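You operate a simulated robot arm through the tools that you are given. There is no shell and no other tool.

You are at the controls of a simulated robot arm. One attempt, no reset.

Task
Share out the filter elements on the fitting bench top. At the end: the red gauge (marked "NO") stands on top of the brass bush; the E2 filter element from the fitting bench top is on the plate on the fitting bench top; the gold flow plug from the fitting bench top stands on top of the bolt-on transducer; the E3 filter element from the fitting bench top is in the scrap tray; whatever was shut is shut again. Leave all else as you found it, and nothing knocked over. Set down upright: filter element.

Only the result counts: the job must be done as asked and must still hold three seconds after the hand-in. Knocking over, shifting, dropping, spilling or breaking anything else fails it.

Robot
A 6-joint arm with a two-finger gripper, fixed in place. Base frame: the origin is on the floor under the middle of its stand, x ahead of it, y to its left, z up; the work surface is at about z = 900. Units: mm, degrees, N and s.
With the tool pointing down near the work surface it reaches from about 140 to 680 mm from the base axis. Its first joint turns from -66.0 to 66.0 degrees. Payload 2.45 kg.
Tool frame: the origin (TCP) lies between the finger pads and is the grasp point; the fingertips stand 30 mm ahead of it; z points along the fingers, y is the line along which they close. The gripper opens to 106 mm; its body begins 79 mm behind the TCP.
Orientation is that of the tool frame in the base frame, as a unit quaternion [w, x, y, z]. With the fingers straight down and closing along the base's y, the tool's x points along the base's -x, its y along +y and its z along -z.

Tools
- The arm moves only by the tool move_arm. Its argument "increments" is one flat list of numbers, 7 for each row, row after row: the shift along the base's x, y, z in units of 100 mm (1.0 is 100 mm), then the turn, a rotation vector about the base's x, y, z in units of 45 degrees (1.0 is 45 degrees), then the opening, from 0 (shut) to 1 (fully open). In form: [x, y, z, wx, wy, wz, fingers, x, y, z, wx, wy, wz, fingers, ...]. A call has 1 to 20 rows; each row is the pose to reach, as a shift and turn from the pose commanded when the call began. A call with a number of a shift or a turn outside -1 to 1 is refused whole. Each row takes 0.2 s and may step no farther than 50 mm and 8.6 degrees from the row before; otherwise, or with a gripper value out of range, the whole call is refused. Where a pose cannot be reached the arm comes as near as it can. A force on the tool above 40 N (or 10 N above the force at the start of the call, whichever is more), or a blocked arm, ends the call early, and 0.2 s more pass. Each finger travels about 153 mm/s and halts on what it meets, pressing with about 27 N; the grip force reading is that of the motor and also rises with nothing between the fingers. The clock runs only during rows and for 0.2 s after the last one: add rows that repeat a pose to give the fingers time. It gives the time, the measured TCP pose, the force on the tool (base axes), the opening and the grip force at its end, in the units of the frame above (readings bear some noise), with the torque about the TCP (base axes, N m) and any sound that the robot's microphone picked up.
- Cameras (640 x 400 px; columns grow to the right, rows downward): "scene" is fixed at [62.1, 424.4, 1402.7]; the picture's right is [-0.64, -0.77, 0.00], its down [-0.51, 0.43, -0.75] and it looks along [0.57, -0.48, -0.67] (base axes); focal length 256 px, centre (320, 200). "wrist" rides on the gripper at [76, -2, -106] in the tool frame; the picture's right is [0.02, 1.00, 0.00], its down [-0.78, 0.02, -0.62] and it looks along [-0.62, 0.01, 0.78] (tool axes); focal length 247 px, centre (320, 200). There is no depth. A picture from a camera that has moved, and an enlarged one, comes with that camera's place and axes in the base frame and with its lens. The place of the scene camera against the robot may be out by one fixed shift of up to 12 mm in any direction.
- get_image(camera): a new picture of that camera. No time passes.
- zoom(camera, box): a new picture of the part [left, top, right, bottom] of that camera's present view, enlarged. No time passes.
- sign_off(): hands the job in; it is judged then, once.

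Nothing tells you positions but the pictures and the camera data. Unless the task says otherwise, let go and move clear before handing in.

The tools are called after ">>>" as name(argument=value, ...) on one line, values as JSON. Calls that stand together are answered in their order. move_arm: Moves the arm, as the interface text tells. Its arguments: {"type":"object","properties":{"increments":{"type":"array","items":{"type":"number"}}},"required":["increments"]} The other tools are called the same way: get_image (camera) takes a picture; zoom (camera, box) takes an enlarged picture of a part of a camera's view; sign_off () hands the job in.

At the start:

```text
time_s: 0.0
position: [305.4, -57.1, 1198.6]
orientation: [0.0, 0.0, 1.0, 0.0]
force: [-0.1, -0.1, 0.3]
torque: [-0.01, 0.0, 0.01]
opening: 106.1
gripper_force: 0.1
```

scene: 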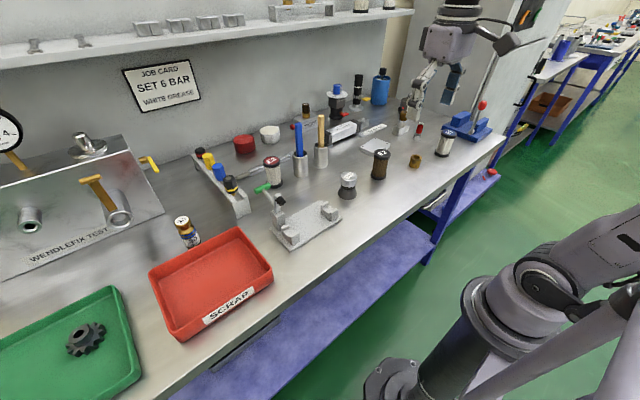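
wrist: 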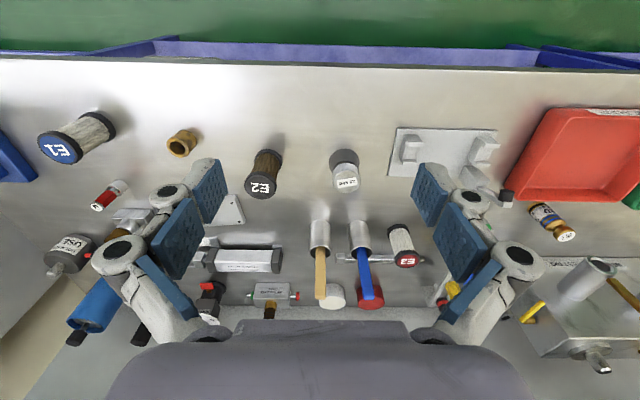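

I see a bench with filter elements E1, E2, E3, a brass bush, a scrap tray, a vice-like fixture and small parts. I'll take enlarged pictures first to identify each one.

>>> zoom(camera="scene", box=[340, 60, 520, 200])

>>> zoom(camera="scene", box=[220, 90, 400, 260])

>>> zoom(camera="scene", box=[0, 100, 280, 350])

>>> zoom(camera="wrist", box=[20, 90, 300, 340])

>>> zoom(camera="wrist", box=[300, 90, 640, 380])

```text
2.86 times, centred on (430, 130) of scene
camera zoom: at [62.1, 424.4, 1402.7], right [-0.64, -0.77, 0.0], down [-0.51, 0.43, -0.75], along [0.57, -0.48, -0.67], focal length 731 px, centre (6, 400)
```

zoom: 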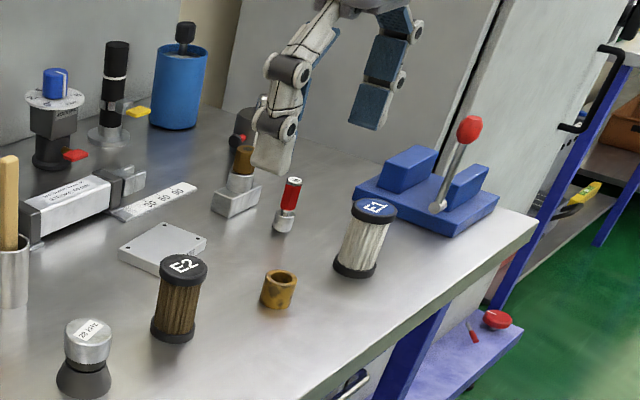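

```text
2.35 times, centred on (310, 175) of scene
camera zoom: at [62.1, 424.4, 1402.7], right [-0.64, -0.77, 0.0], down [-0.51, 0.43, -0.75], along [0.57, -0.48, -0.67], focal length 602 px, centre (344, 259)
```

zoom: 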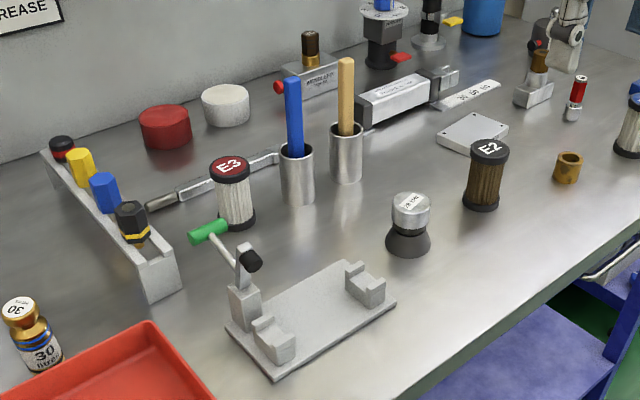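

```text
1.60 times, centred on (140, 225) of scene
camera zoom: at [62.1, 424.4, 1402.7], right [-0.64, -0.77, 0.0], down [-0.51, 0.43, -0.75], along [0.57, -0.48, -0.67], focal length 409 px, centre (608, 160)
```

zoom: 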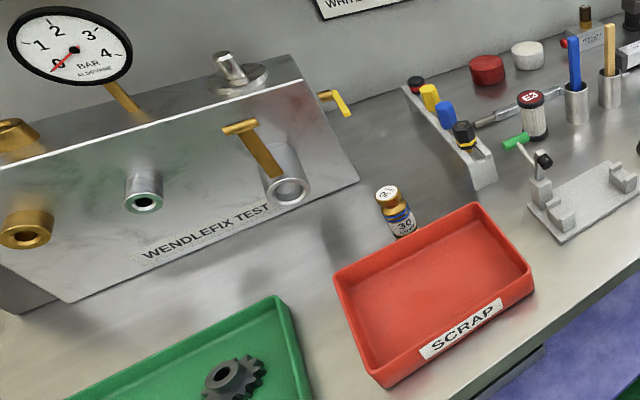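

```text
1.60 times, centred on (160, 215) of wrist
camera zoom: at [228.5, -60.6, 1305.4], right [-0.02, 1.0, 0.0], down [0.78, 0.02, 0.62], along [0.62, 0.01, -0.78], focal length 395 px, centre (576, 176)
```

zoom: 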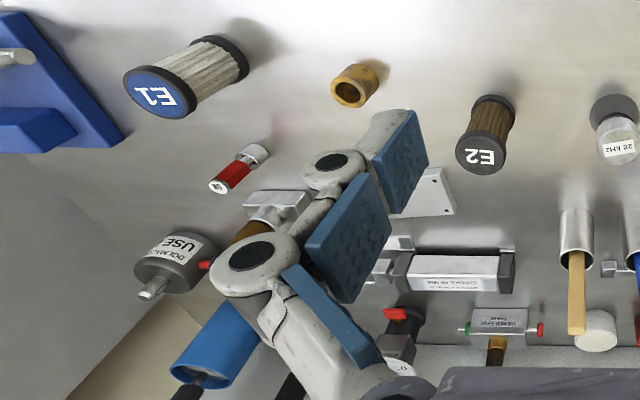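

```text
1.38 times, centred on (470, 235) of wrist
camera zoom: at [228.5, -60.6, 1305.4], right [-0.02, 1.0, 0.0], down [0.78, 0.02, 0.62], along [0.62, 0.01, -0.78], focal length 341 px, centre (113, 152)
```

zoom: 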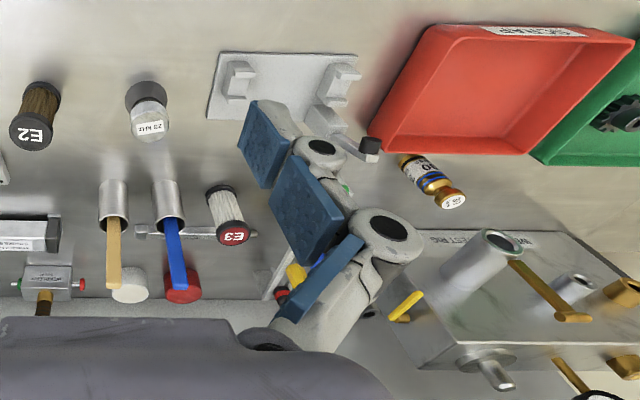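

I take E2 to be the brown one with the black cap, E3 the red cap, and the brass bush the small ring near E1. Next I'll check the small red item, the gold plug, the 28 kHz part and the plate more closely.

>>> zoom(camera="scene", box=[395, 100, 445, 150])

>>> zoom(camera="scene", box=[160, 200, 220, 260])

>>> zoom(camera="scene", box=[320, 160, 380, 210])

>>> zoom(camera="scene", box=[350, 110, 430, 190])

>>> zoom(camera="wrist", box=[80, 160, 160, 220])

>>> zoom(camera="scene", box=[180, 100, 320, 220])

```text
8.00 times, centred on (420, 125) of scene
camera zoom: at [62.1, 424.4, 1402.7], right [-0.64, -0.77, 0.0], down [-0.51, 0.43, -0.75], along [0.57, -0.48, -0.67], focal length 2046 px, centre (-480, 800)
```

zoom: 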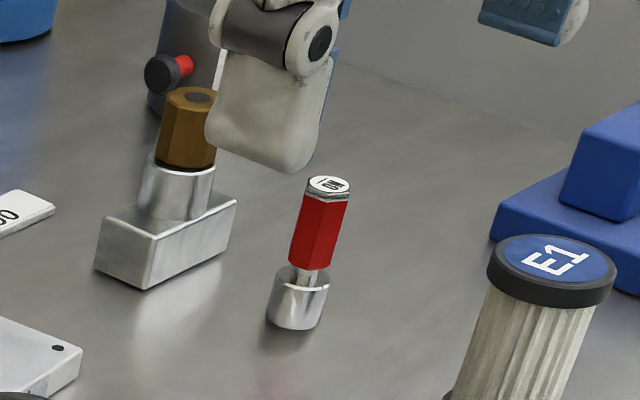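

```text
6.67 times, centred on (190, 230) of scene
camera zoom: at [62.1, 424.4, 1402.7], right [-0.64, -0.77, 0.0], down [-0.51, 0.43, -0.75], along [0.57, -0.48, -0.67], focal length 1705 px, centre (1187, 0)
```

zoom: 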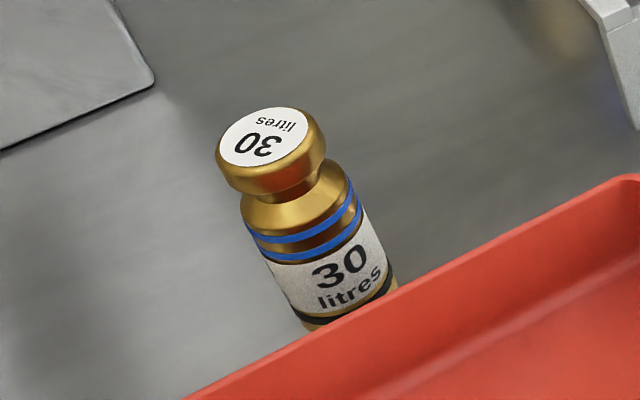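

```text
8.00 times, centred on (350, 185) of scene
camera zoom: at [62.1, 424.4, 1402.7], right [-0.64, -0.77, 0.0], down [-0.51, 0.43, -0.75], along [0.57, -0.48, -0.67], focal length 2046 px, centre (80, 320)
```

zoom: 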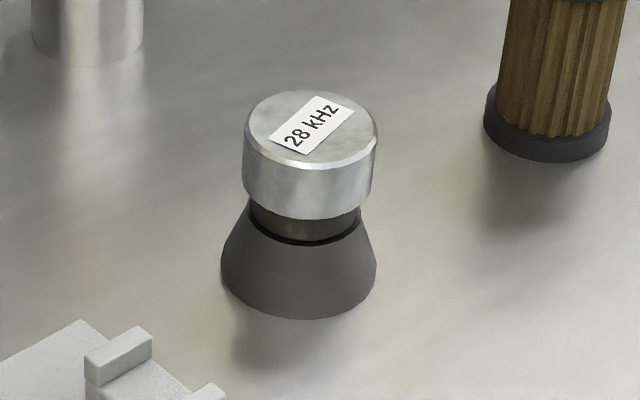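

```text
5.00 times, centred on (390, 150) of scene
camera zoom: at [62.1, 424.4, 1402.7], right [-0.64, -0.77, 0.0], down [-0.51, 0.43, -0.75], along [0.57, -0.48, -0.67], focal length 1278 px, centre (-30, 450)
```

zoom: 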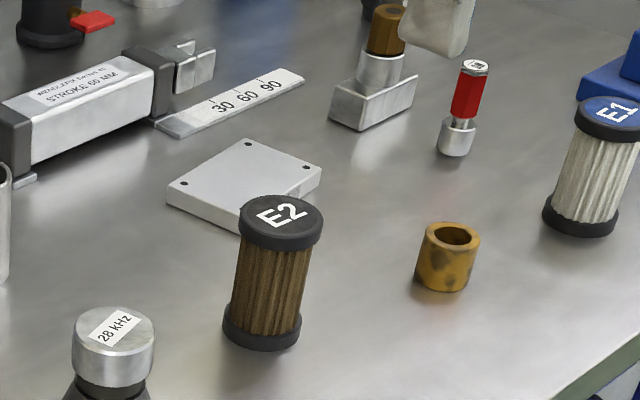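

```text
6.67 times, centred on (120, 190) of wrist
camera zoom: at [228.5, -60.6, 1305.4], right [-0.02, 1.0, 0.0], down [0.78, 0.02, 0.62], along [0.62, 0.01, -0.78], focal length 1646 px, centre (1653, 267)
```

zoom: 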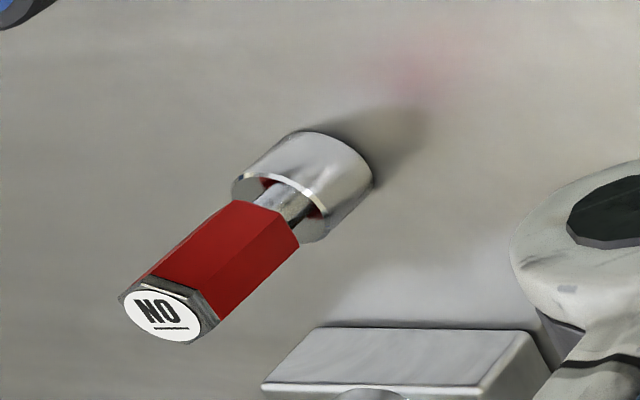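

```text
3.33 times, centred on (250, 160) of scene
camera zoom: at [62.1, 424.4, 1402.7], right [-0.64, -0.77, 0.0], down [-0.51, 0.43, -0.75], along [0.57, -0.48, -0.67], focal length 852 px, centre (553, 333)
```

zoom: 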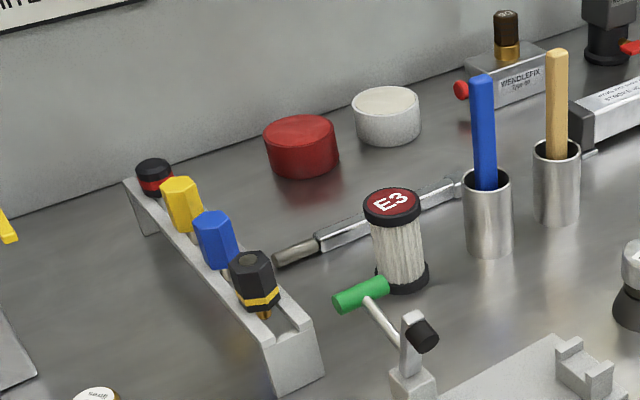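

The red "NO" gauge stands near (522,-458), the bush near (418,-298), E2 near (453,-155) and the thin plate near (577,-278). The 28 kHz transducer is near (455,-13), the gold "30 litres" plug near (562,407), E3 near (643,128) and the scrap tray near (424,412). I'll swing toward the right-hand side to get closer wrist views.

>>> move_arm(increments=[0.15, -0.25, 0, 0, 0, -0.1, 1, 0.3, -0.5, 0, 0, 0, -0.2, 1, 0.45, -0.75, 0, 0, 0, -0.3, 1, 0.6, -1.0, 0, 0, 0, -0.4, 1])

>>> move_arm(increments=[0.1, -0.25, -0.1, 0, 0, -0.1, 1, 0.2, -0.5, -0.2, 0, 0, -0.2, 1, 0.3, -0.75, -0.3, 0, 0, -0.3, 1, 0.4, -1.0, -0.4, 0, 0, -0.4, 1])

>>> get_image(camera="wrist")

>>> get_image(camera="scene")

```text
time_s: 1.0
position: [362.2, -158.4, 1196.2]
orientation: [0.0, 0.157, 0.988, 0.001]
force: [0.1, -0.6, 0.7]
torque: [0.0, 0.0, 0.01]
opening: 105.9
gripper_force: 0.1
```

```text
time_s: 2.0
position: [406.0, -257.3, 1158.9]
orientation: [0.0, 0.311, 0.951, -0.001]
force: [0.0, -0.9, 0.0]
torque: [0.0, 0.03, -0.01]
opening: 105.8
gripper_force: 0.0
```

```text
taken
camera wrist: at [342.5, -213.8, 1264.7], right [0.57, 0.82, 0.0], down [0.64, -0.45, 0.62], along [0.51, -0.36, -0.78], focal length 247 px, centre (320, 200)
```

wrist: 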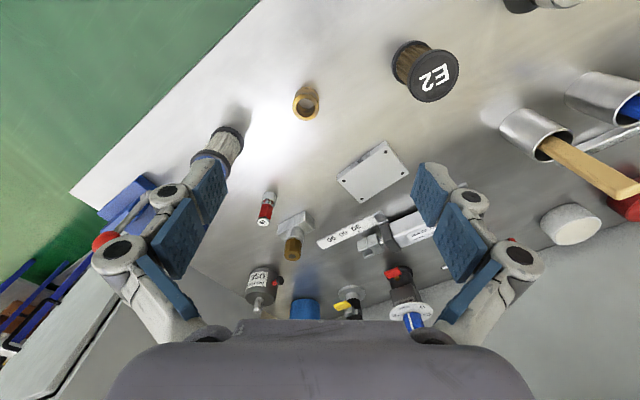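

```text
taken
```

scene: 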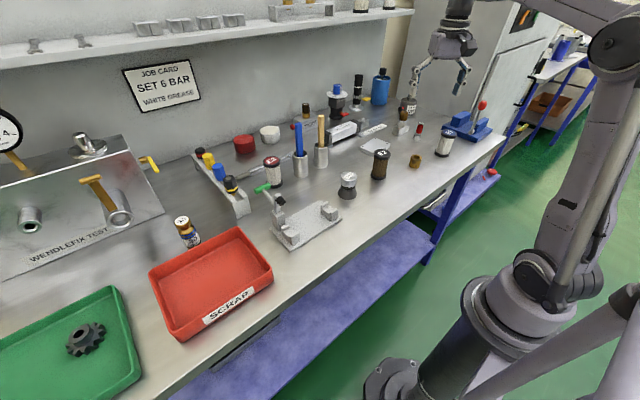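

From here the gauge, bush, plate and E2 are all in view. I'll zoom on them to work out accurate positions.

>>> zoom(camera="wrist", box=[220, 160, 340, 240])

>>> zoom(camera="wrist", box=[260, 60, 380, 140])

>>> zoom(camera="wrist", box=[320, 30, 480, 210])

>>> zoom(camera="wrist", box=[180, 110, 260, 170])

```text
5.00 times, centred on (280, 200) of wrist
camera zoom: at [342.5, -213.8, 1264.7], right [0.57, 0.82, 0.0], down [0.64, -0.45, 0.62], along [0.51, -0.36, -0.78], focal length 1235 px, centre (520, 200)
```

zoom: 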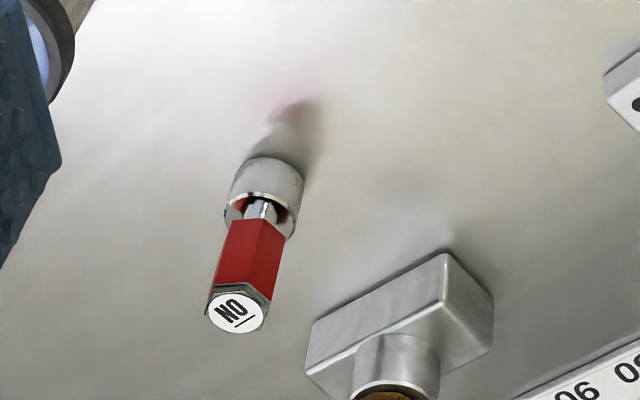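

```text
5.00 times, centred on (320, 100) of wrist
camera zoom: at [342.5, -213.8, 1264.7], right [0.57, 0.82, 0.0], down [0.64, -0.45, 0.62], along [0.51, -0.36, -0.78], focal length 1235 px, centre (320, 700)
```

zoom: 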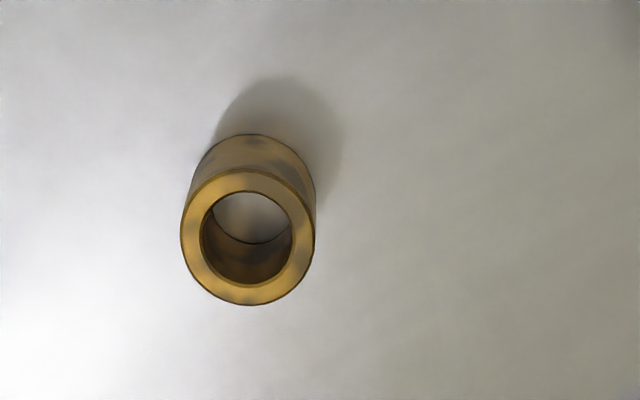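

```text
2.22 times, centred on (400, 120) of wrist
camera zoom: at [342.5, -213.8, 1264.7], right [0.57, 0.82, 0.0], down [0.64, -0.45, 0.62], along [0.51, -0.36, -0.78], focal length 549 px, centre (142, 378)
```

zoom: 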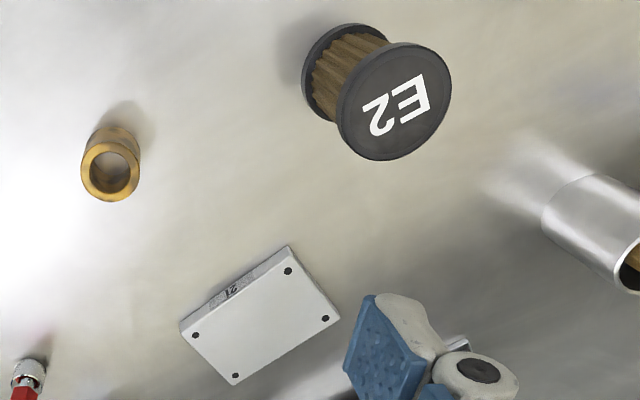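

```text
6.67 times, centred on (220, 140) of wrist
camera zoom: at [342.5, -213.8, 1264.7], right [0.57, 0.82, 0.0], down [0.64, -0.45, 0.62], along [0.51, -0.36, -0.78], focal length 1646 px, centre (987, 600)
```

zoom: 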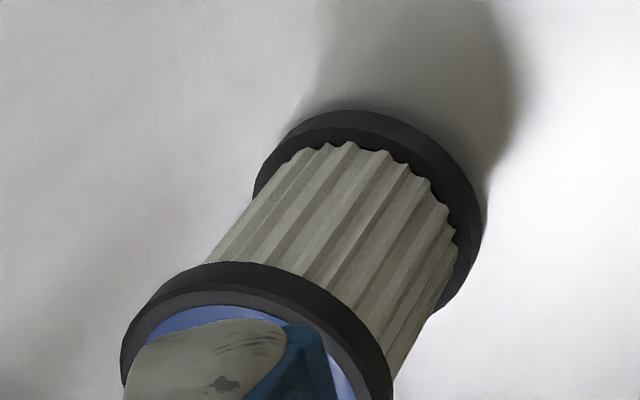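

The gauge measures at about (520,-452), 70 mm tall, with a 19 mm hex handle and a 27 mm silver foot. The bush is at about (420,-291), and the plate is centred near (580,-270). I'll go closer to the gauge for a finer look.

>>> move_arm(increments=[0.15, -0.25, -0.1, 0, 0, -0.07, 1, 0.3, -0.5, -0.2, 0, 0, -0.14, 1, 0.45, -0.75, -0.3, 0, 0, -0.2, 1, 0.55, -1.0, -0.4, 0, 0, -0.27, 1])

>>> move_arm(increments=[0.0, -0.2, -0.2, 0, 0, 0, 1, 0.0, -0.43, -0.4, 0, 0, 0, 1])

>>> get_image(camera="wrist")

```text
time_s: 3.0
position: [457.2, -359.4, 1120.2]
orientation: [0.0, 0.408, 0.913, 0.0]
force: [0.3, -0.4, 0.2]
torque: [0.03, 0.01, 0.02]
opening: 106.0
gripper_force: 0.1
```

```text
time_s: 3.6
position: [461.9, -400.7, 1077.6]
orientation: [0.0, 0.407, 0.914, 0.0]
force: [-0.4, -0.4, -0.7]
torque: [0.01, -0.01, -0.01]
opening: 106.0
gripper_force: 0.1
```

```text
taken
camera wrist: at [409.7, -345.5, 1184.6], right [0.73, 0.68, 0.0], down [0.54, -0.57, 0.62], along [0.42, -0.45, -0.78], focal length 247 px, centre (320, 200)
```

wrist: 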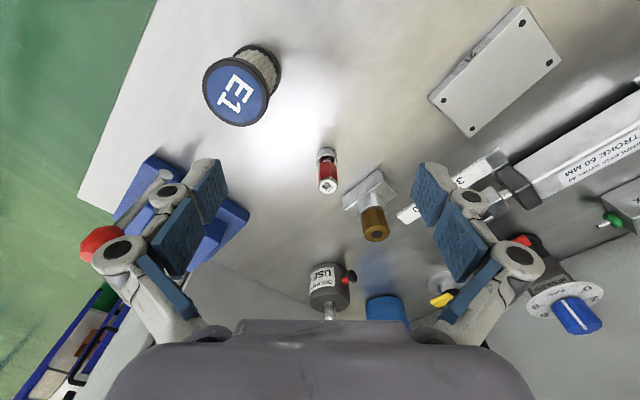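

The gauge is just ahead of the gripper, with a block and a brown fitting about 60 mm to its right. I'll zoom in to see the hex flats and the base.

>>> zoom(camera="wrist", box=[280, 130, 400, 250])

>>> zoom(camera="wrist", box=[300, 140, 360, 200])

```text
3.33 times, centred on (340, 190) of wrist
camera zoom: at [409.7, -345.5, 1184.6], right [0.73, 0.68, 0.0], down [0.54, -0.57, 0.62], along [0.42, -0.45, -0.78], focal length 823 px, centre (253, 233)
```

zoom: 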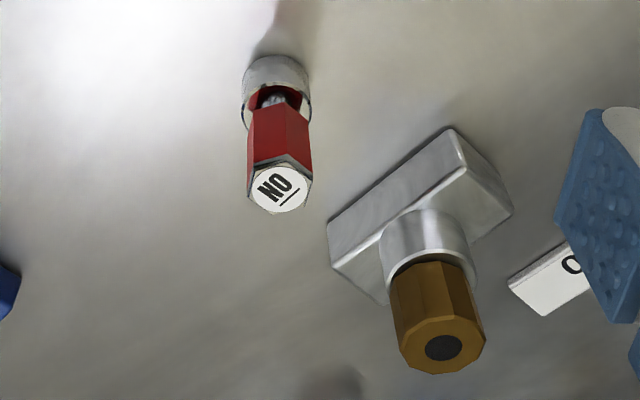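

```text
6.67 times, centred on (330, 170) of wrist
camera zoom: at [409.7, -345.5, 1184.6], right [0.73, 0.68, 0.0], down [0.54, -0.57, 0.62], along [0.42, -0.45, -0.78], focal length 1646 px, centre (253, 400)
```

zoom: 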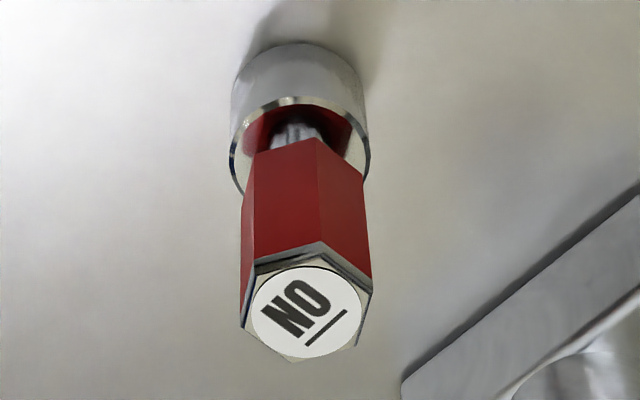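

The hex flats run at a heading of about -55°, and the gauge axis is at about (520.3,-451) with its top at z≈967. It sits at the edge of my reach, so I'll yaw to -55° and lean the tool outward about the closing axis, with a smaller opening to stay clear of the fitting nearby.

>>> move_arm(increments=[0, 0, 0, 0, 0, -0.075, 0.5, 0, 0, 0, 0, 0, -0.152, 0.5])

>>> move_arm(increments=[0, 0, 0, -0.11, -0.077, 0, 0.5, 0, 0, 0, -0.22, -0.153, 0, 0.5, 0, 0, 0, -0.3277, -0.2294, 0, 0.5])

>>> move_arm(increments=[0.2, -0.17, -0.12, 0, 0, 0, 0.5, 0.4, -0.34, -0.24, 0, 0, 0, 0.5, 0.599, -0.509, -0.36, 0, 0, 0, 0.5, 0.599, -0.509, -0.36, 0, 0, 0, 0.5])

>>> get_image(camera="wrist")

>>> zoom(camera="scene", box=[370, 40, 510, 160])

```text
time_s: 4.2
position: [460.0, -400.7, 1078.5]
orientation: [0.0, 0.462, 0.887, 0.001]
force: [0.2, 0.2, 1.2]
torque: [-0.02, 0.0, 0.01]
opening: 53.0
gripper_force: 0.0
```

```text
time_s: 5.0
position: [459.8, -401.7, 1078.4]
orientation: [0.14, 0.456, 0.876, -0.073]
force: [0.5, -0.2, 0.1]
torque: [0.0, 0.0, -0.01]
opening: 53.2
gripper_force: 0.0
```

```text
time_s: 6.0
position: [517.5, -451.0, 1042.5]
orientation: [0.139, 0.456, 0.876, -0.073]
force: [0.2, -0.3, -0.4]
torque: [-0.04, 0.0, -0.01]
opening: 52.8
gripper_force: 0.0
```

```text
taken
camera wrist: at [454.9, -367.0, 1120.1], right [0.81, 0.59, -0.01], down [0.33, -0.44, 0.83], along [0.49, -0.67, -0.55], focal length 247 px, centre (320, 200)
```

wrist: 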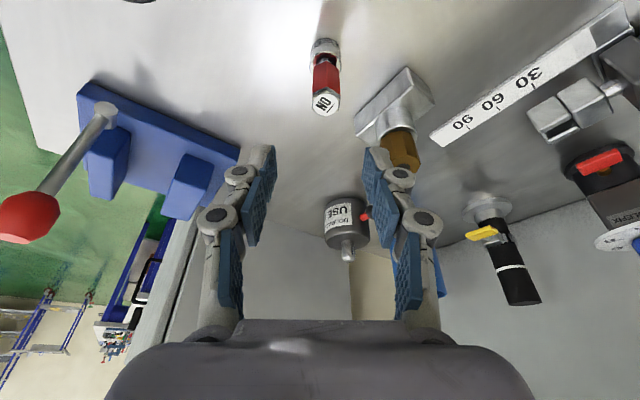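

```text
3.33 times, centred on (440, 100) of scene
camera zoom: at [62.1, 424.4, 1402.7], right [-0.64, -0.77, 0.0], down [-0.51, 0.43, -0.75], along [0.57, -0.48, -0.67], focal length 852 px, centre (-80, 533)
```

zoom: 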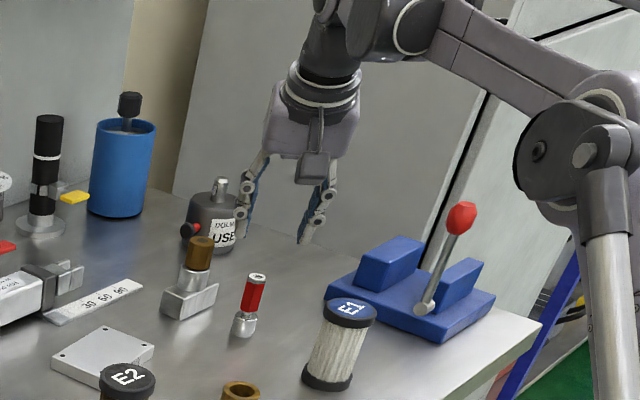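

The tool leans outward about 18° as intended. I'll zoom on the gauge to fine-tune the alignment before going down.

>>> zoom(camera="wrist", box=[280, 20, 380, 130])

>>> move_arm(increments=[0, 0, 0, 0, 0, 0, 0.5, 0, 0, 0, 0, 0, 0, 0.5])

```text
3.64 times, centred on (330, 75) of wrist
camera zoom: at [454.9, -367.0, 1120.1], right [0.81, 0.59, -0.01], down [0.33, -0.44, 0.83], along [0.49, -0.67, -0.55], focal length 898 px, centre (284, 654)
```

zoom: 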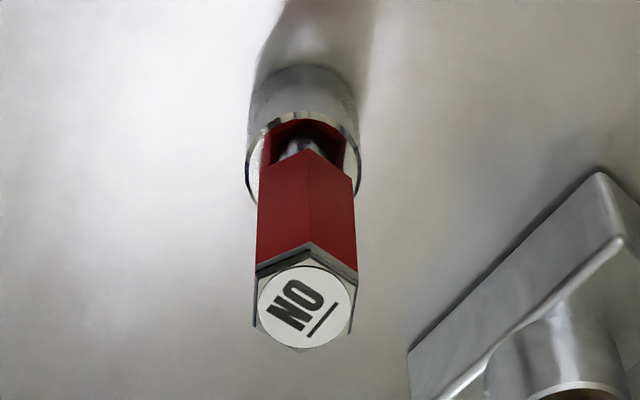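

```text
time_s: 6.6
position: [515.9, -450.7, 1042.4]
orientation: [0.138, 0.456, 0.876, -0.072]
force: [-0.8, -0.3, -0.2]
torque: [0.0, -0.01, 0.03]
opening: 53.0
gripper_force: 0.1
```

The gauge axis is confirmed at (520,-451), and the gripper reads about 3–4 mm short in x. I'll correct that, descend partway straddling the gauge, and check.

>>> move_arm(increments=[0.035, 0, -0.2, 0, 0, 0, 0.5, 0.035, 0, -0.4, 0, 0, 0, 0.5, 0.035, 0, -0.4, 0, 0, 0, 0.5, 0.035, 0, -0.4, 0, 0, 0, 0.5])

>>> get_image(camera="wrist")

>>> zoom(camera="scene", box=[380, 60, 480, 150])

```text
time_s: 7.6
position: [521.4, -451.0, 1004.2]
orientation: [0.139, 0.456, 0.876, -0.072]
force: [-0.1, 0.0, 0.7]
torque: [-0.01, -0.02, -0.02]
opening: 53.1
gripper_force: 0.1
```

```text
taken
camera wrist: at [460.1, -367.2, 1081.9], right [0.81, 0.59, -0.01], down [0.33, -0.44, 0.83], along [0.49, -0.67, -0.55], focal length 247 px, centre (320, 200)
```

wrist: 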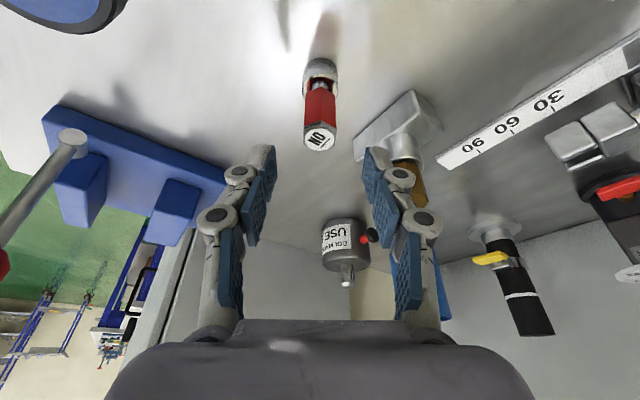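

```text
4.44 times, centred on (430, 105) of scene
camera zoom: at [62.1, 424.4, 1402.7], right [-0.64, -0.77, 0.0], down [-0.51, 0.43, -0.75], along [0.57, -0.48, -0.67], focal length 1136 px, centre (-169, 622)
```

zoom: 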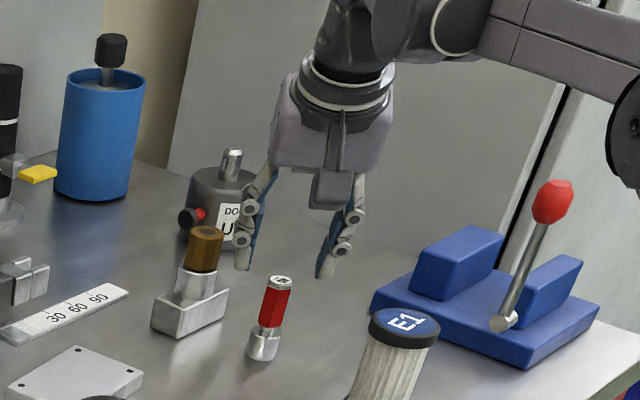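

The fingers straddle the gauge centrally with clearance to the block. I'll descend to handle height and then close.

>>> move_arm(increments=[-0.015, 0, -0.15, 0, 0, 0, 0.5, -0.015, 0, -0.3, 0, 0, 0, 0.5, -0.015, 0, -0.45, 0, 0, 0, 0.5, -0.015, 0, -0.45, 0, 0, 0, 0.5])

>>> get_image(camera="wrist")

>>> zoom(camera="scene", box=[380, 60, 480, 150])

```text
time_s: 8.6
position: [522.6, -450.9, 958.1]
orientation: [0.14, 0.455, 0.877, -0.071]
force: [-0.3, 0.8, 0.0]
torque: [0.01, 0.0, 0.02]
opening: 53.1
gripper_force: 0.1
```

```text
taken
camera wrist: at [460.5, -365.9, 1035.4], right [0.81, 0.59, -0.01], down [0.33, -0.44, 0.83], along [0.49, -0.67, -0.55], focal length 247 px, centre (320, 200)
```

wrist: 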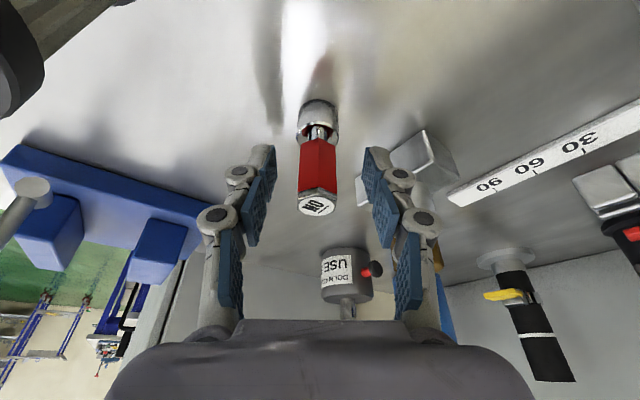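

```text
4.44 times, centred on (430, 105) of scene
camera zoom: at [62.1, 424.4, 1402.7], right [-0.64, -0.77, 0.0], down [-0.51, 0.43, -0.75], along [0.57, -0.48, -0.67], focal length 1136 px, centre (-169, 622)
```

zoom: 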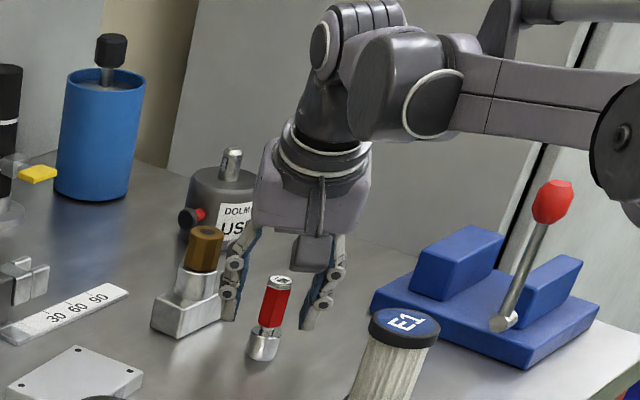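

The gauge handle is centred between the pads at the right height. Closing on it now.

>>> move_arm(increments=[0, 0, 0, 0, 0, 0, 0.12, 0, 0, 0, 0, 0, 0, 0.1, 0, 0, 0, 0, 0, 0, 0.1])

>>> get_image(camera="wrist")

>>> zoom(camera="scene", box=[380, 60, 480, 150])

```text
time_s: 9.4
position: [522.2, -450.7, 957.4]
orientation: [0.139, 0.456, 0.876, -0.072]
force: [0.8, -0.6, 1.5]
torque: [-0.03, -0.07, 0.01]
opening: 19.2
gripper_force: 27.3
```

```text
taken
camera wrist: at [460.3, -366.0, 1035.6], right [0.81, 0.59, -0.01], down [0.33, -0.44, 0.83], along [0.49, -0.68, -0.55], focal length 247 px, centre (320, 200)
```

wrist: 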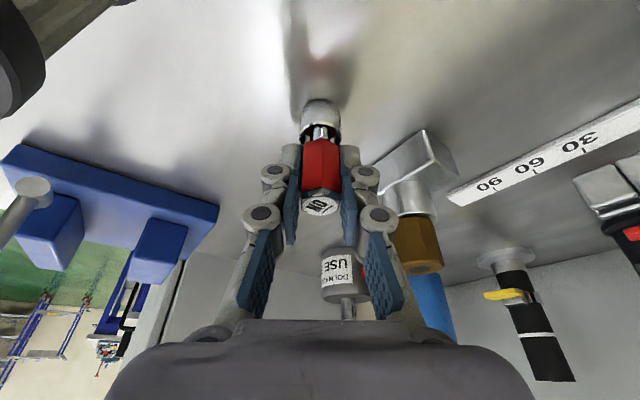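

```text
4.44 times, centred on (430, 105) of scene
camera zoom: at [62.1, 424.4, 1402.7], right [-0.64, -0.77, 0.0], down [-0.51, 0.43, -0.75], along [0.57, -0.48, -0.67], focal length 1136 px, centre (-169, 622)
```

zoom: 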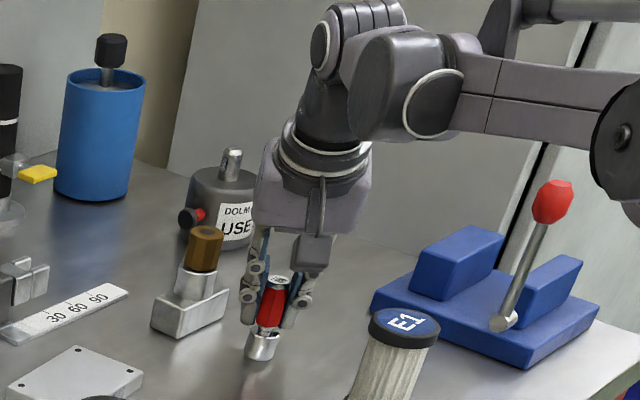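

The gauge is gripped at 19.2 mm, which matches the flats. I'll lift it straight up and carry it toward the bush.

>>> move_arm(increments=[0, 0, 0.1, 0, 0, 0, 0.1, 0, 0, 0.3, 0, 0, 0, 0.1, 0, 0, 0.6, 0, 0, 0, 0.1, 0, 0, 0.9, 0, 0, 0, 0.1, 0, 0, 0.9, 0, 0, 0, 0.1])

>>> get_image(camera="wrist")

```text
time_s: 10.6
position: [521.9, -449.7, 1048.1]
orientation: [0.139, 0.456, 0.876, -0.072]
force: [0.0, 0.6, -1.3]
torque: [-0.01, 0.03, 0.03]
opening: 19.1
gripper_force: 27.0
```

```text
taken
camera wrist: at [459.9, -365.3, 1126.0], right [0.81, 0.59, -0.01], down [0.33, -0.44, 0.83], along [0.49, -0.67, -0.55], focal length 247 px, centre (320, 200)
```

wrist: 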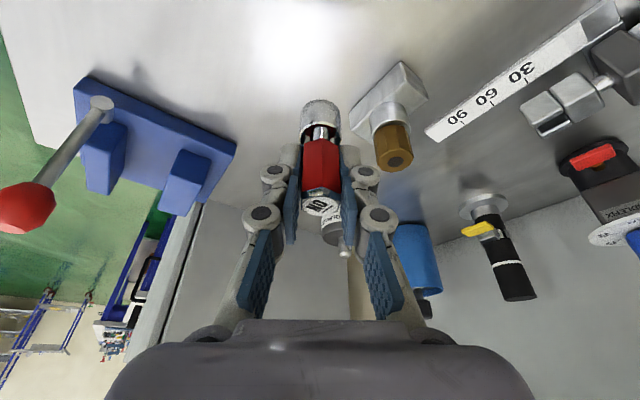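

The gauge is held firmly. Now carrying it over to above the bush in two hops.

>>> move_arm(increments=[-0.17, 0.27, 0, 0, 0, 0, 0.1, -0.34, 0.54, 0, 0, 0, 0, 0.1, -0.51, 0.8, 0, 0, 0, 0, 0.1])

>>> move_arm(increments=[-0.17, 0.27, 0, 0, 0, 0, 0.1, -0.34, 0.54, 0, 0, 0, 0, 0.1, -0.5, 0.8, 0, 0, 0, 0, 0.1, -0.5, 0.8, 0, 0, 0, 0, 0.1])

>>> get_image(camera="wrist")

>>> zoom(camera="scene", box=[370, 70, 480, 180])

```text
time_s: 11.4
position: [469.1, -371.4, 1047.8]
orientation: [0.138, 0.456, 0.876, -0.072]
force: [-0.1, 0.4, -1.8]
torque: [-0.03, 0.0, -0.02]
opening: 19.4
gripper_force: 27.4
```

```text
time_s: 12.4
position: [419.3, -292.2, 1045.9]
orientation: [0.139, 0.455, 0.877, -0.072]
force: [0.0, 0.0, -1.8]
torque: [0.0, -0.02, 0.04]
opening: 19.4
gripper_force: 26.9
```

```text
taken
camera wrist: at [357.9, -206.3, 1124.2], right [0.81, 0.59, -0.01], down [0.33, -0.44, 0.83], along [0.49, -0.67, -0.55], focal length 247 px, centre (320, 200)
```

wrist: 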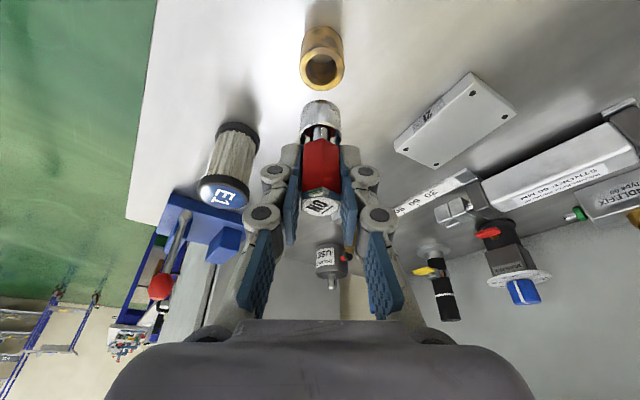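

```text
3.64 times, centred on (425, 125) of scene
camera zoom: at [62.1, 424.4, 1402.7], right [-0.64, -0.77, 0.0], down [-0.51, 0.43, -0.75], along [0.57, -0.48, -0.67], focal length 930 px, centre (-62, 473)
```

zoom: 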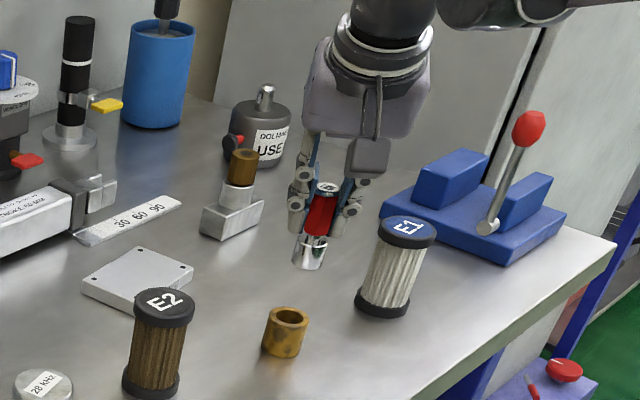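

The bush is visible just below the held gauge. I'll zoom on both to compute the remaining offset.

>>> zoom(camera="wrist", box=[260, 10, 380, 130])

>>> zoom(camera="wrist", box=[270, 80, 370, 220])

>>> zoom(camera="scene", box=[400, 110, 450, 175])

```text
3.33 times, centred on (320, 70) of wrist
camera zoom: at [357.9, -206.3, 1124.2], right [0.81, 0.59, -0.01], down [0.33, -0.44, 0.83], along [0.49, -0.67, -0.55], focal length 823 px, centre (320, 633)
```

zoom: 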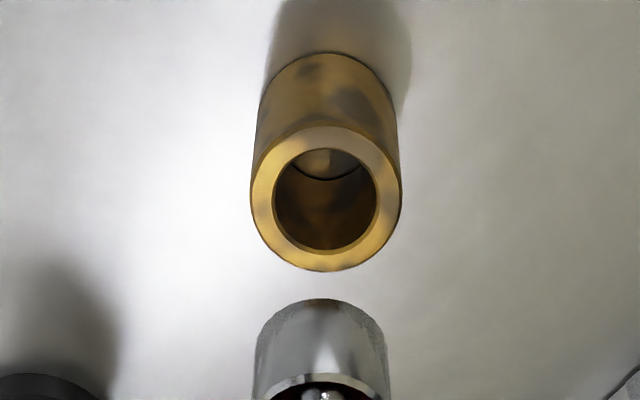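

```text
2.86 times, centred on (320, 150) of wrist
camera zoom: at [357.9, -206.3, 1124.2], right [0.81, 0.59, -0.01], down [0.33, -0.44, 0.83], along [0.49, -0.67, -0.55], focal length 706 px, centre (320, 343)
```

zoom: 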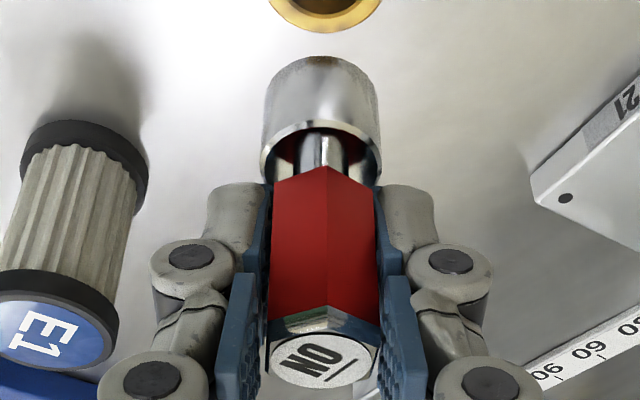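

```text
6.15 times, centred on (425, 142) of scene
camera zoom: at [62.1, 424.4, 1402.7], right [-0.64, -0.77, 0.0], down [-0.51, 0.43, -0.75], along [0.57, -0.48, -0.67], focal length 1574 px, centre (-326, 554)
```

zoom: 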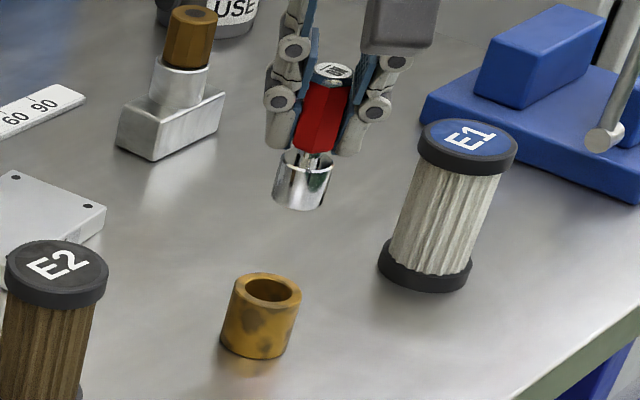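

The gauge needs about +2 mm in x and -1 mm in y to sit over the bush at (420.3,-291.4), whose top is near z≈931. I'll lower most of the way and check again.

>>> move_arm(increments=[0.02, -0.01, -0.15, 0, 0, 0, 0.1, 0.02, -0.01, -0.3, 0, 0, 0, 0.1, 0.02, -0.01, -0.45, 0, 0, 0, 0.1, 0.02, -0.01, -0.45, 0, 0, 0, 0.1])

>>> zoom(camera="wrist", box=[260, 40, 380, 160])

>>> zoom(camera="scene", box=[395, 110, 445, 175])

```text
time_s: 13.4
position: [421.7, -291.3, 1001.6]
orientation: [0.139, 0.455, 0.877, -0.072]
force: [0.0, 0.0, -1.7]
torque: [-0.02, 0.01, -0.03]
opening: 19.3
gripper_force: 27.7
```

```text
3.33 times, centred on (320, 100) of wrist
camera zoom: at [360.4, -207.1, 1079.8], right [0.81, 0.59, -0.01], down [0.33, -0.44, 0.83], along [0.49, -0.67, -0.55], focal length 823 px, centre (320, 533)
```

zoom: 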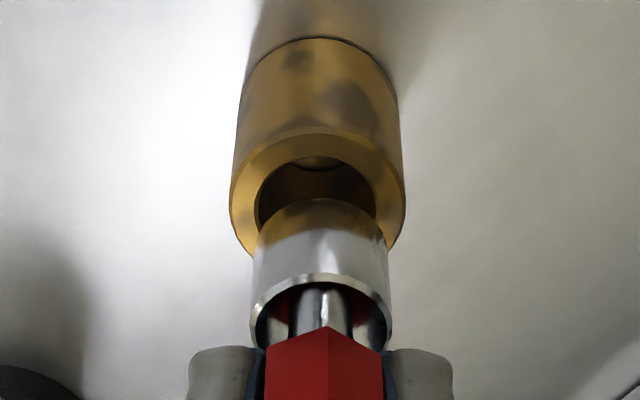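

```text
6.15 times, centred on (420, 142) of scene
camera zoom: at [62.1, 424.4, 1402.7], right [-0.64, -0.77, 0.0], down [-0.51, 0.43, -0.75], along [0.57, -0.48, -0.67], focal length 1574 px, centre (-295, 554)
```

zoom: 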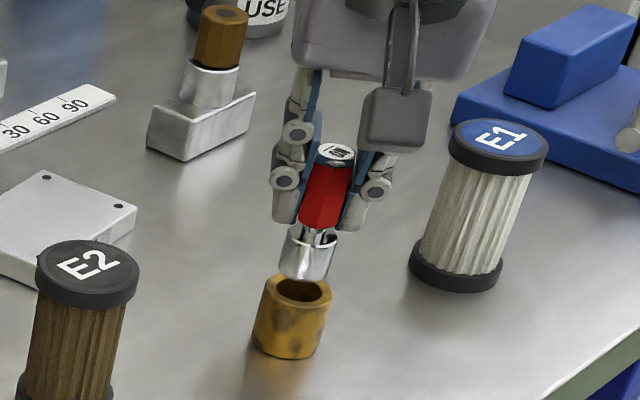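

Wrist and scene views both say the gauge is about 2 mm too far out. I'll shift back by (-2,+1.6) and lower to just above the rim.

>>> move_arm(increments=[-0.02, 0.016, 0, 0, 0, 0, 0.1, -0.02, 0.016, -0.07, 0, 0, 0, 0.1, -0.02, 0.016, -0.07, 0, 0, 0, 0.1])

>>> zoom(camera="wrist", box=[260, 40, 380, 160])

>>> zoom(camera="scene", box=[395, 125, 435, 175])

```text
time_s: 14.2
position: [420.5, -289.4, 995.3]
orientation: [0.138, 0.457, 0.876, -0.072]
force: [0.6, 0.1, -0.9]
torque: [-0.01, 0.01, 0.03]
opening: 19.3
gripper_force: 26.9
```

```text
3.33 times, centred on (320, 100) of wrist
camera zoom: at [358.8, -205.4, 1072.8], right [0.81, 0.59, -0.01], down [0.33, -0.44, 0.83], along [0.49, -0.67, -0.55], focal length 823 px, centre (320, 533)
```

zoom: 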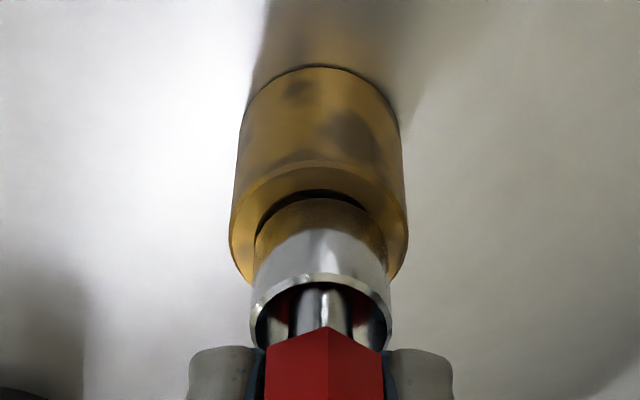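

```text
8.00 times, centred on (415, 150) of scene
camera zoom: at [62.1, 424.4, 1402.7], right [-0.64, -0.77, 0.0], down [-0.51, 0.43, -0.75], along [0.57, -0.48, -0.67], focal length 2046 px, centre (-440, 600)
```

zoom: 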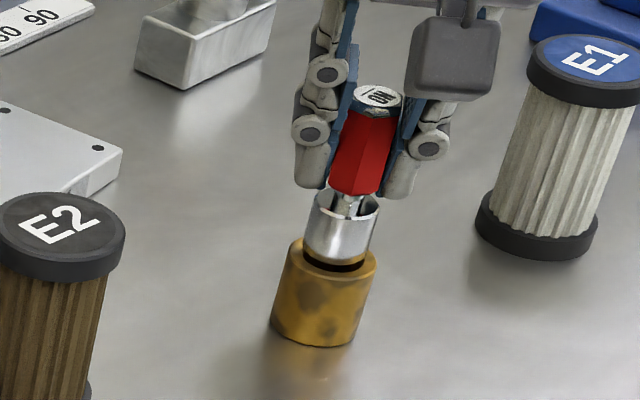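

The gauge is now within about half a millimetre of the bush centre, roughly 6 mm above the rim. Lowering gently.

>>> move_arm(increments=[0, 0, -0.02, 0, 0, 0, 0.1, 0, 0, -0.04, 0, 0, 0, 0.1, 0, 0, -0.04, 0, 0, 0, 0.1])

>>> zoom(camera="scene", box=[395, 125, 435, 175])

```text
time_s: 15.0
position: [421.5, -290.9, 991.5]
orientation: [0.139, 0.456, 0.876, -0.072]
force: [-1.7, -0.2, 5.4]
torque: [0.05, 0.0, -0.03]
opening: 19.2
gripper_force: 27.1
```

```text
8.00 times, centred on (415, 150) of scene
camera zoom: at [62.0, 424.5, 1402.7], right [-0.64, -0.77, 0.0], down [-0.51, 0.43, -0.75], along [0.57, -0.48, -0.67], focal length 2046 px, centre (-440, 600)
```

zoom: 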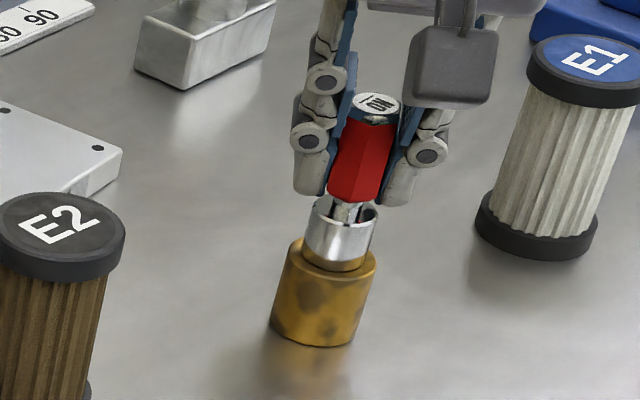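

Contact registered with about 7 N upward and the gauge at rim height, so it rests on the bush. I'll open the fingers and hold to check.

>>> move_arm(increments=[0, 0, 0, 0, 0, 0, 0.3, 0, 0, 0, 0, 0, 0, 0.5, 0, 0, 0, 0, 0, 0, 0.5])

>>> zoom(camera="scene", box=[395, 125, 435, 175])

>>> zoom(camera="wrist", box=[240, 40, 400, 220])

```text
time_s: 15.8
position: [421.1, -290.0, 991.9]
orientation: [0.139, 0.456, 0.876, -0.072]
force: [0.1, -0.5, -0.5]
torque: [0.0, 0.0, -0.01]
opening: 53.0
gripper_force: 0.0
```

```text
8.00 times, centred on (415, 150) of scene
camera zoom: at [62.1, 424.4, 1402.7], right [-0.64, -0.77, 0.0], down [-0.51, 0.43, -0.75], along [0.57, -0.48, -0.67], focal length 2046 px, centre (-440, 600)
```

zoom: 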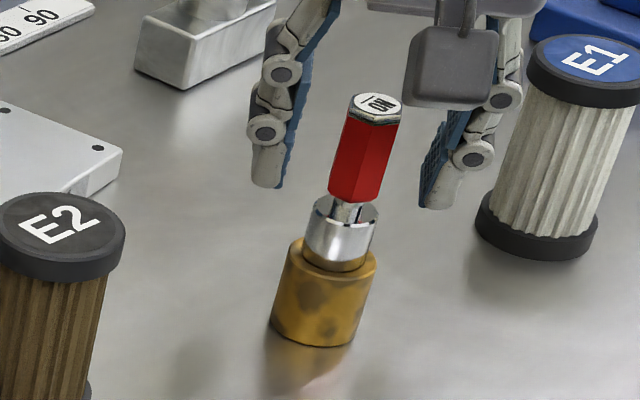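

```text
2.22 times, centred on (320, 130) of wrist
camera zoom: at [358.7, -205.8, 1069.3], right [0.81, 0.59, -0.01], down [0.33, -0.44, 0.83], along [0.49, -0.67, -0.55], focal length 549 px, centre (320, 356)
```

zoom: 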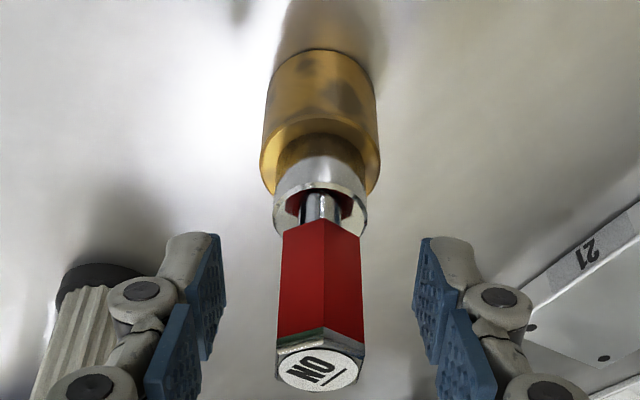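

The "NO" gauge is standing upright on the brass bush. I'll rise clear and straighten the tool.

>>> move_arm(increments=[0, 0, 0.2, 0, 0, 0, 0.5, 0, 0, 0.5, 0, 0, 0, 0.5, 0, 0, 0.9, 0, 0, 0, 0.5, 0, 0, 1.0, 0, 0, 0, 0.5])

>>> move_arm(increments=[0, 0, 0, 0.11, 0.077, 0, 0.7, 0, 0, 0, 0.22, 0.153, 0, 0.7, 0, 0, 0, 0.3277, 0.2294, 0, 0.7])

>>> move_arm(increments=[0, 0.25, 0, 0, 0, 0.18, 0.7, 0, 0.5, 0, 0, 0, 0.36, 0.7, 0, 0.75, 0, 0, 0, 0.54, 0.7, 0, 1.0, 0, 0, 0, 0.72, 0.7, 0, 1.0, 0, 0, 0, 0.82, 0.7])

>>> get_image(camera="wrist")

>>> zoom(camera="scene", box=[340, 60, 500, 200])

```text
time_s: 16.8
position: [421.0, -290.3, 1093.6]
orientation: [0.139, 0.456, 0.876, -0.072]
force: [-0.2, 0.1, 0.0]
torque: [0.0, 0.03, 0.0]
opening: 52.8
gripper_force: 0.0
```

```text
time_s: 17.6
position: [421.4, -289.7, 1092.7]
orientation: [0.0, 0.462, 0.887, 0.001]
force: [0.0, -0.2, -0.7]
torque: [0.0, -0.01, -0.01]
opening: 74.3
gripper_force: 0.1
```

```text
time_s: 18.8
position: [422.2, -191.1, 1091.0]
orientation: [0.0, 0.155, 0.988, -0.001]
force: [0.0, 0.3, 0.0]
torque: [0.0, 0.0, -0.02]
opening: 74.1
gripper_force: 0.0
```

```text
taken
camera wrist: at [349.2, -170.3, 1197.6], right [0.29, 0.96, 0.0], down [0.75, -0.22, 0.62], along [0.6, -0.18, -0.78], focal length 247 px, centre (320, 200)
```

wrist: 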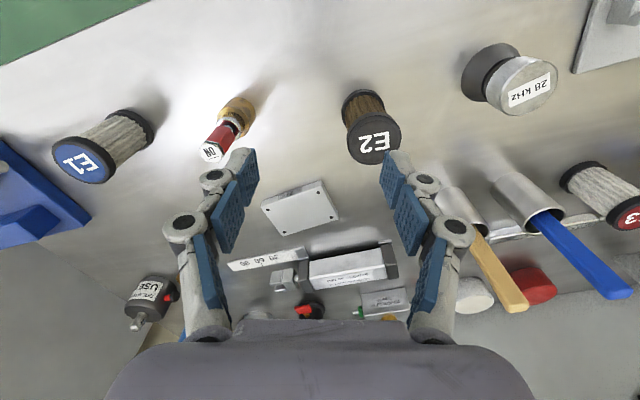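

```text
2.86 times, centred on (420, 130) of scene
camera zoom: at [62.1, 424.4, 1402.7], right [-0.64, -0.77, 0.0], down [-0.51, 0.43, -0.75], along [0.57, -0.48, -0.67], focal length 731 px, centre (34, 400)
```

zoom: 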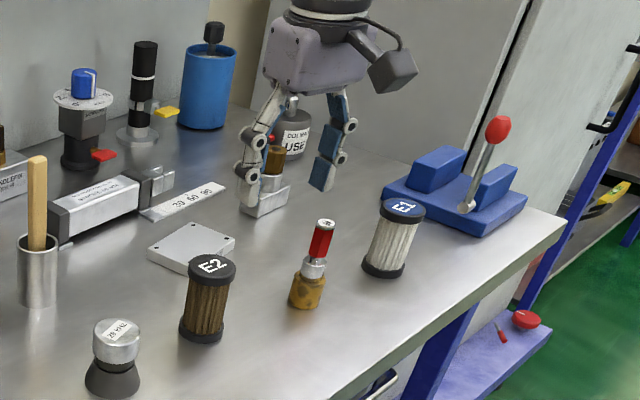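

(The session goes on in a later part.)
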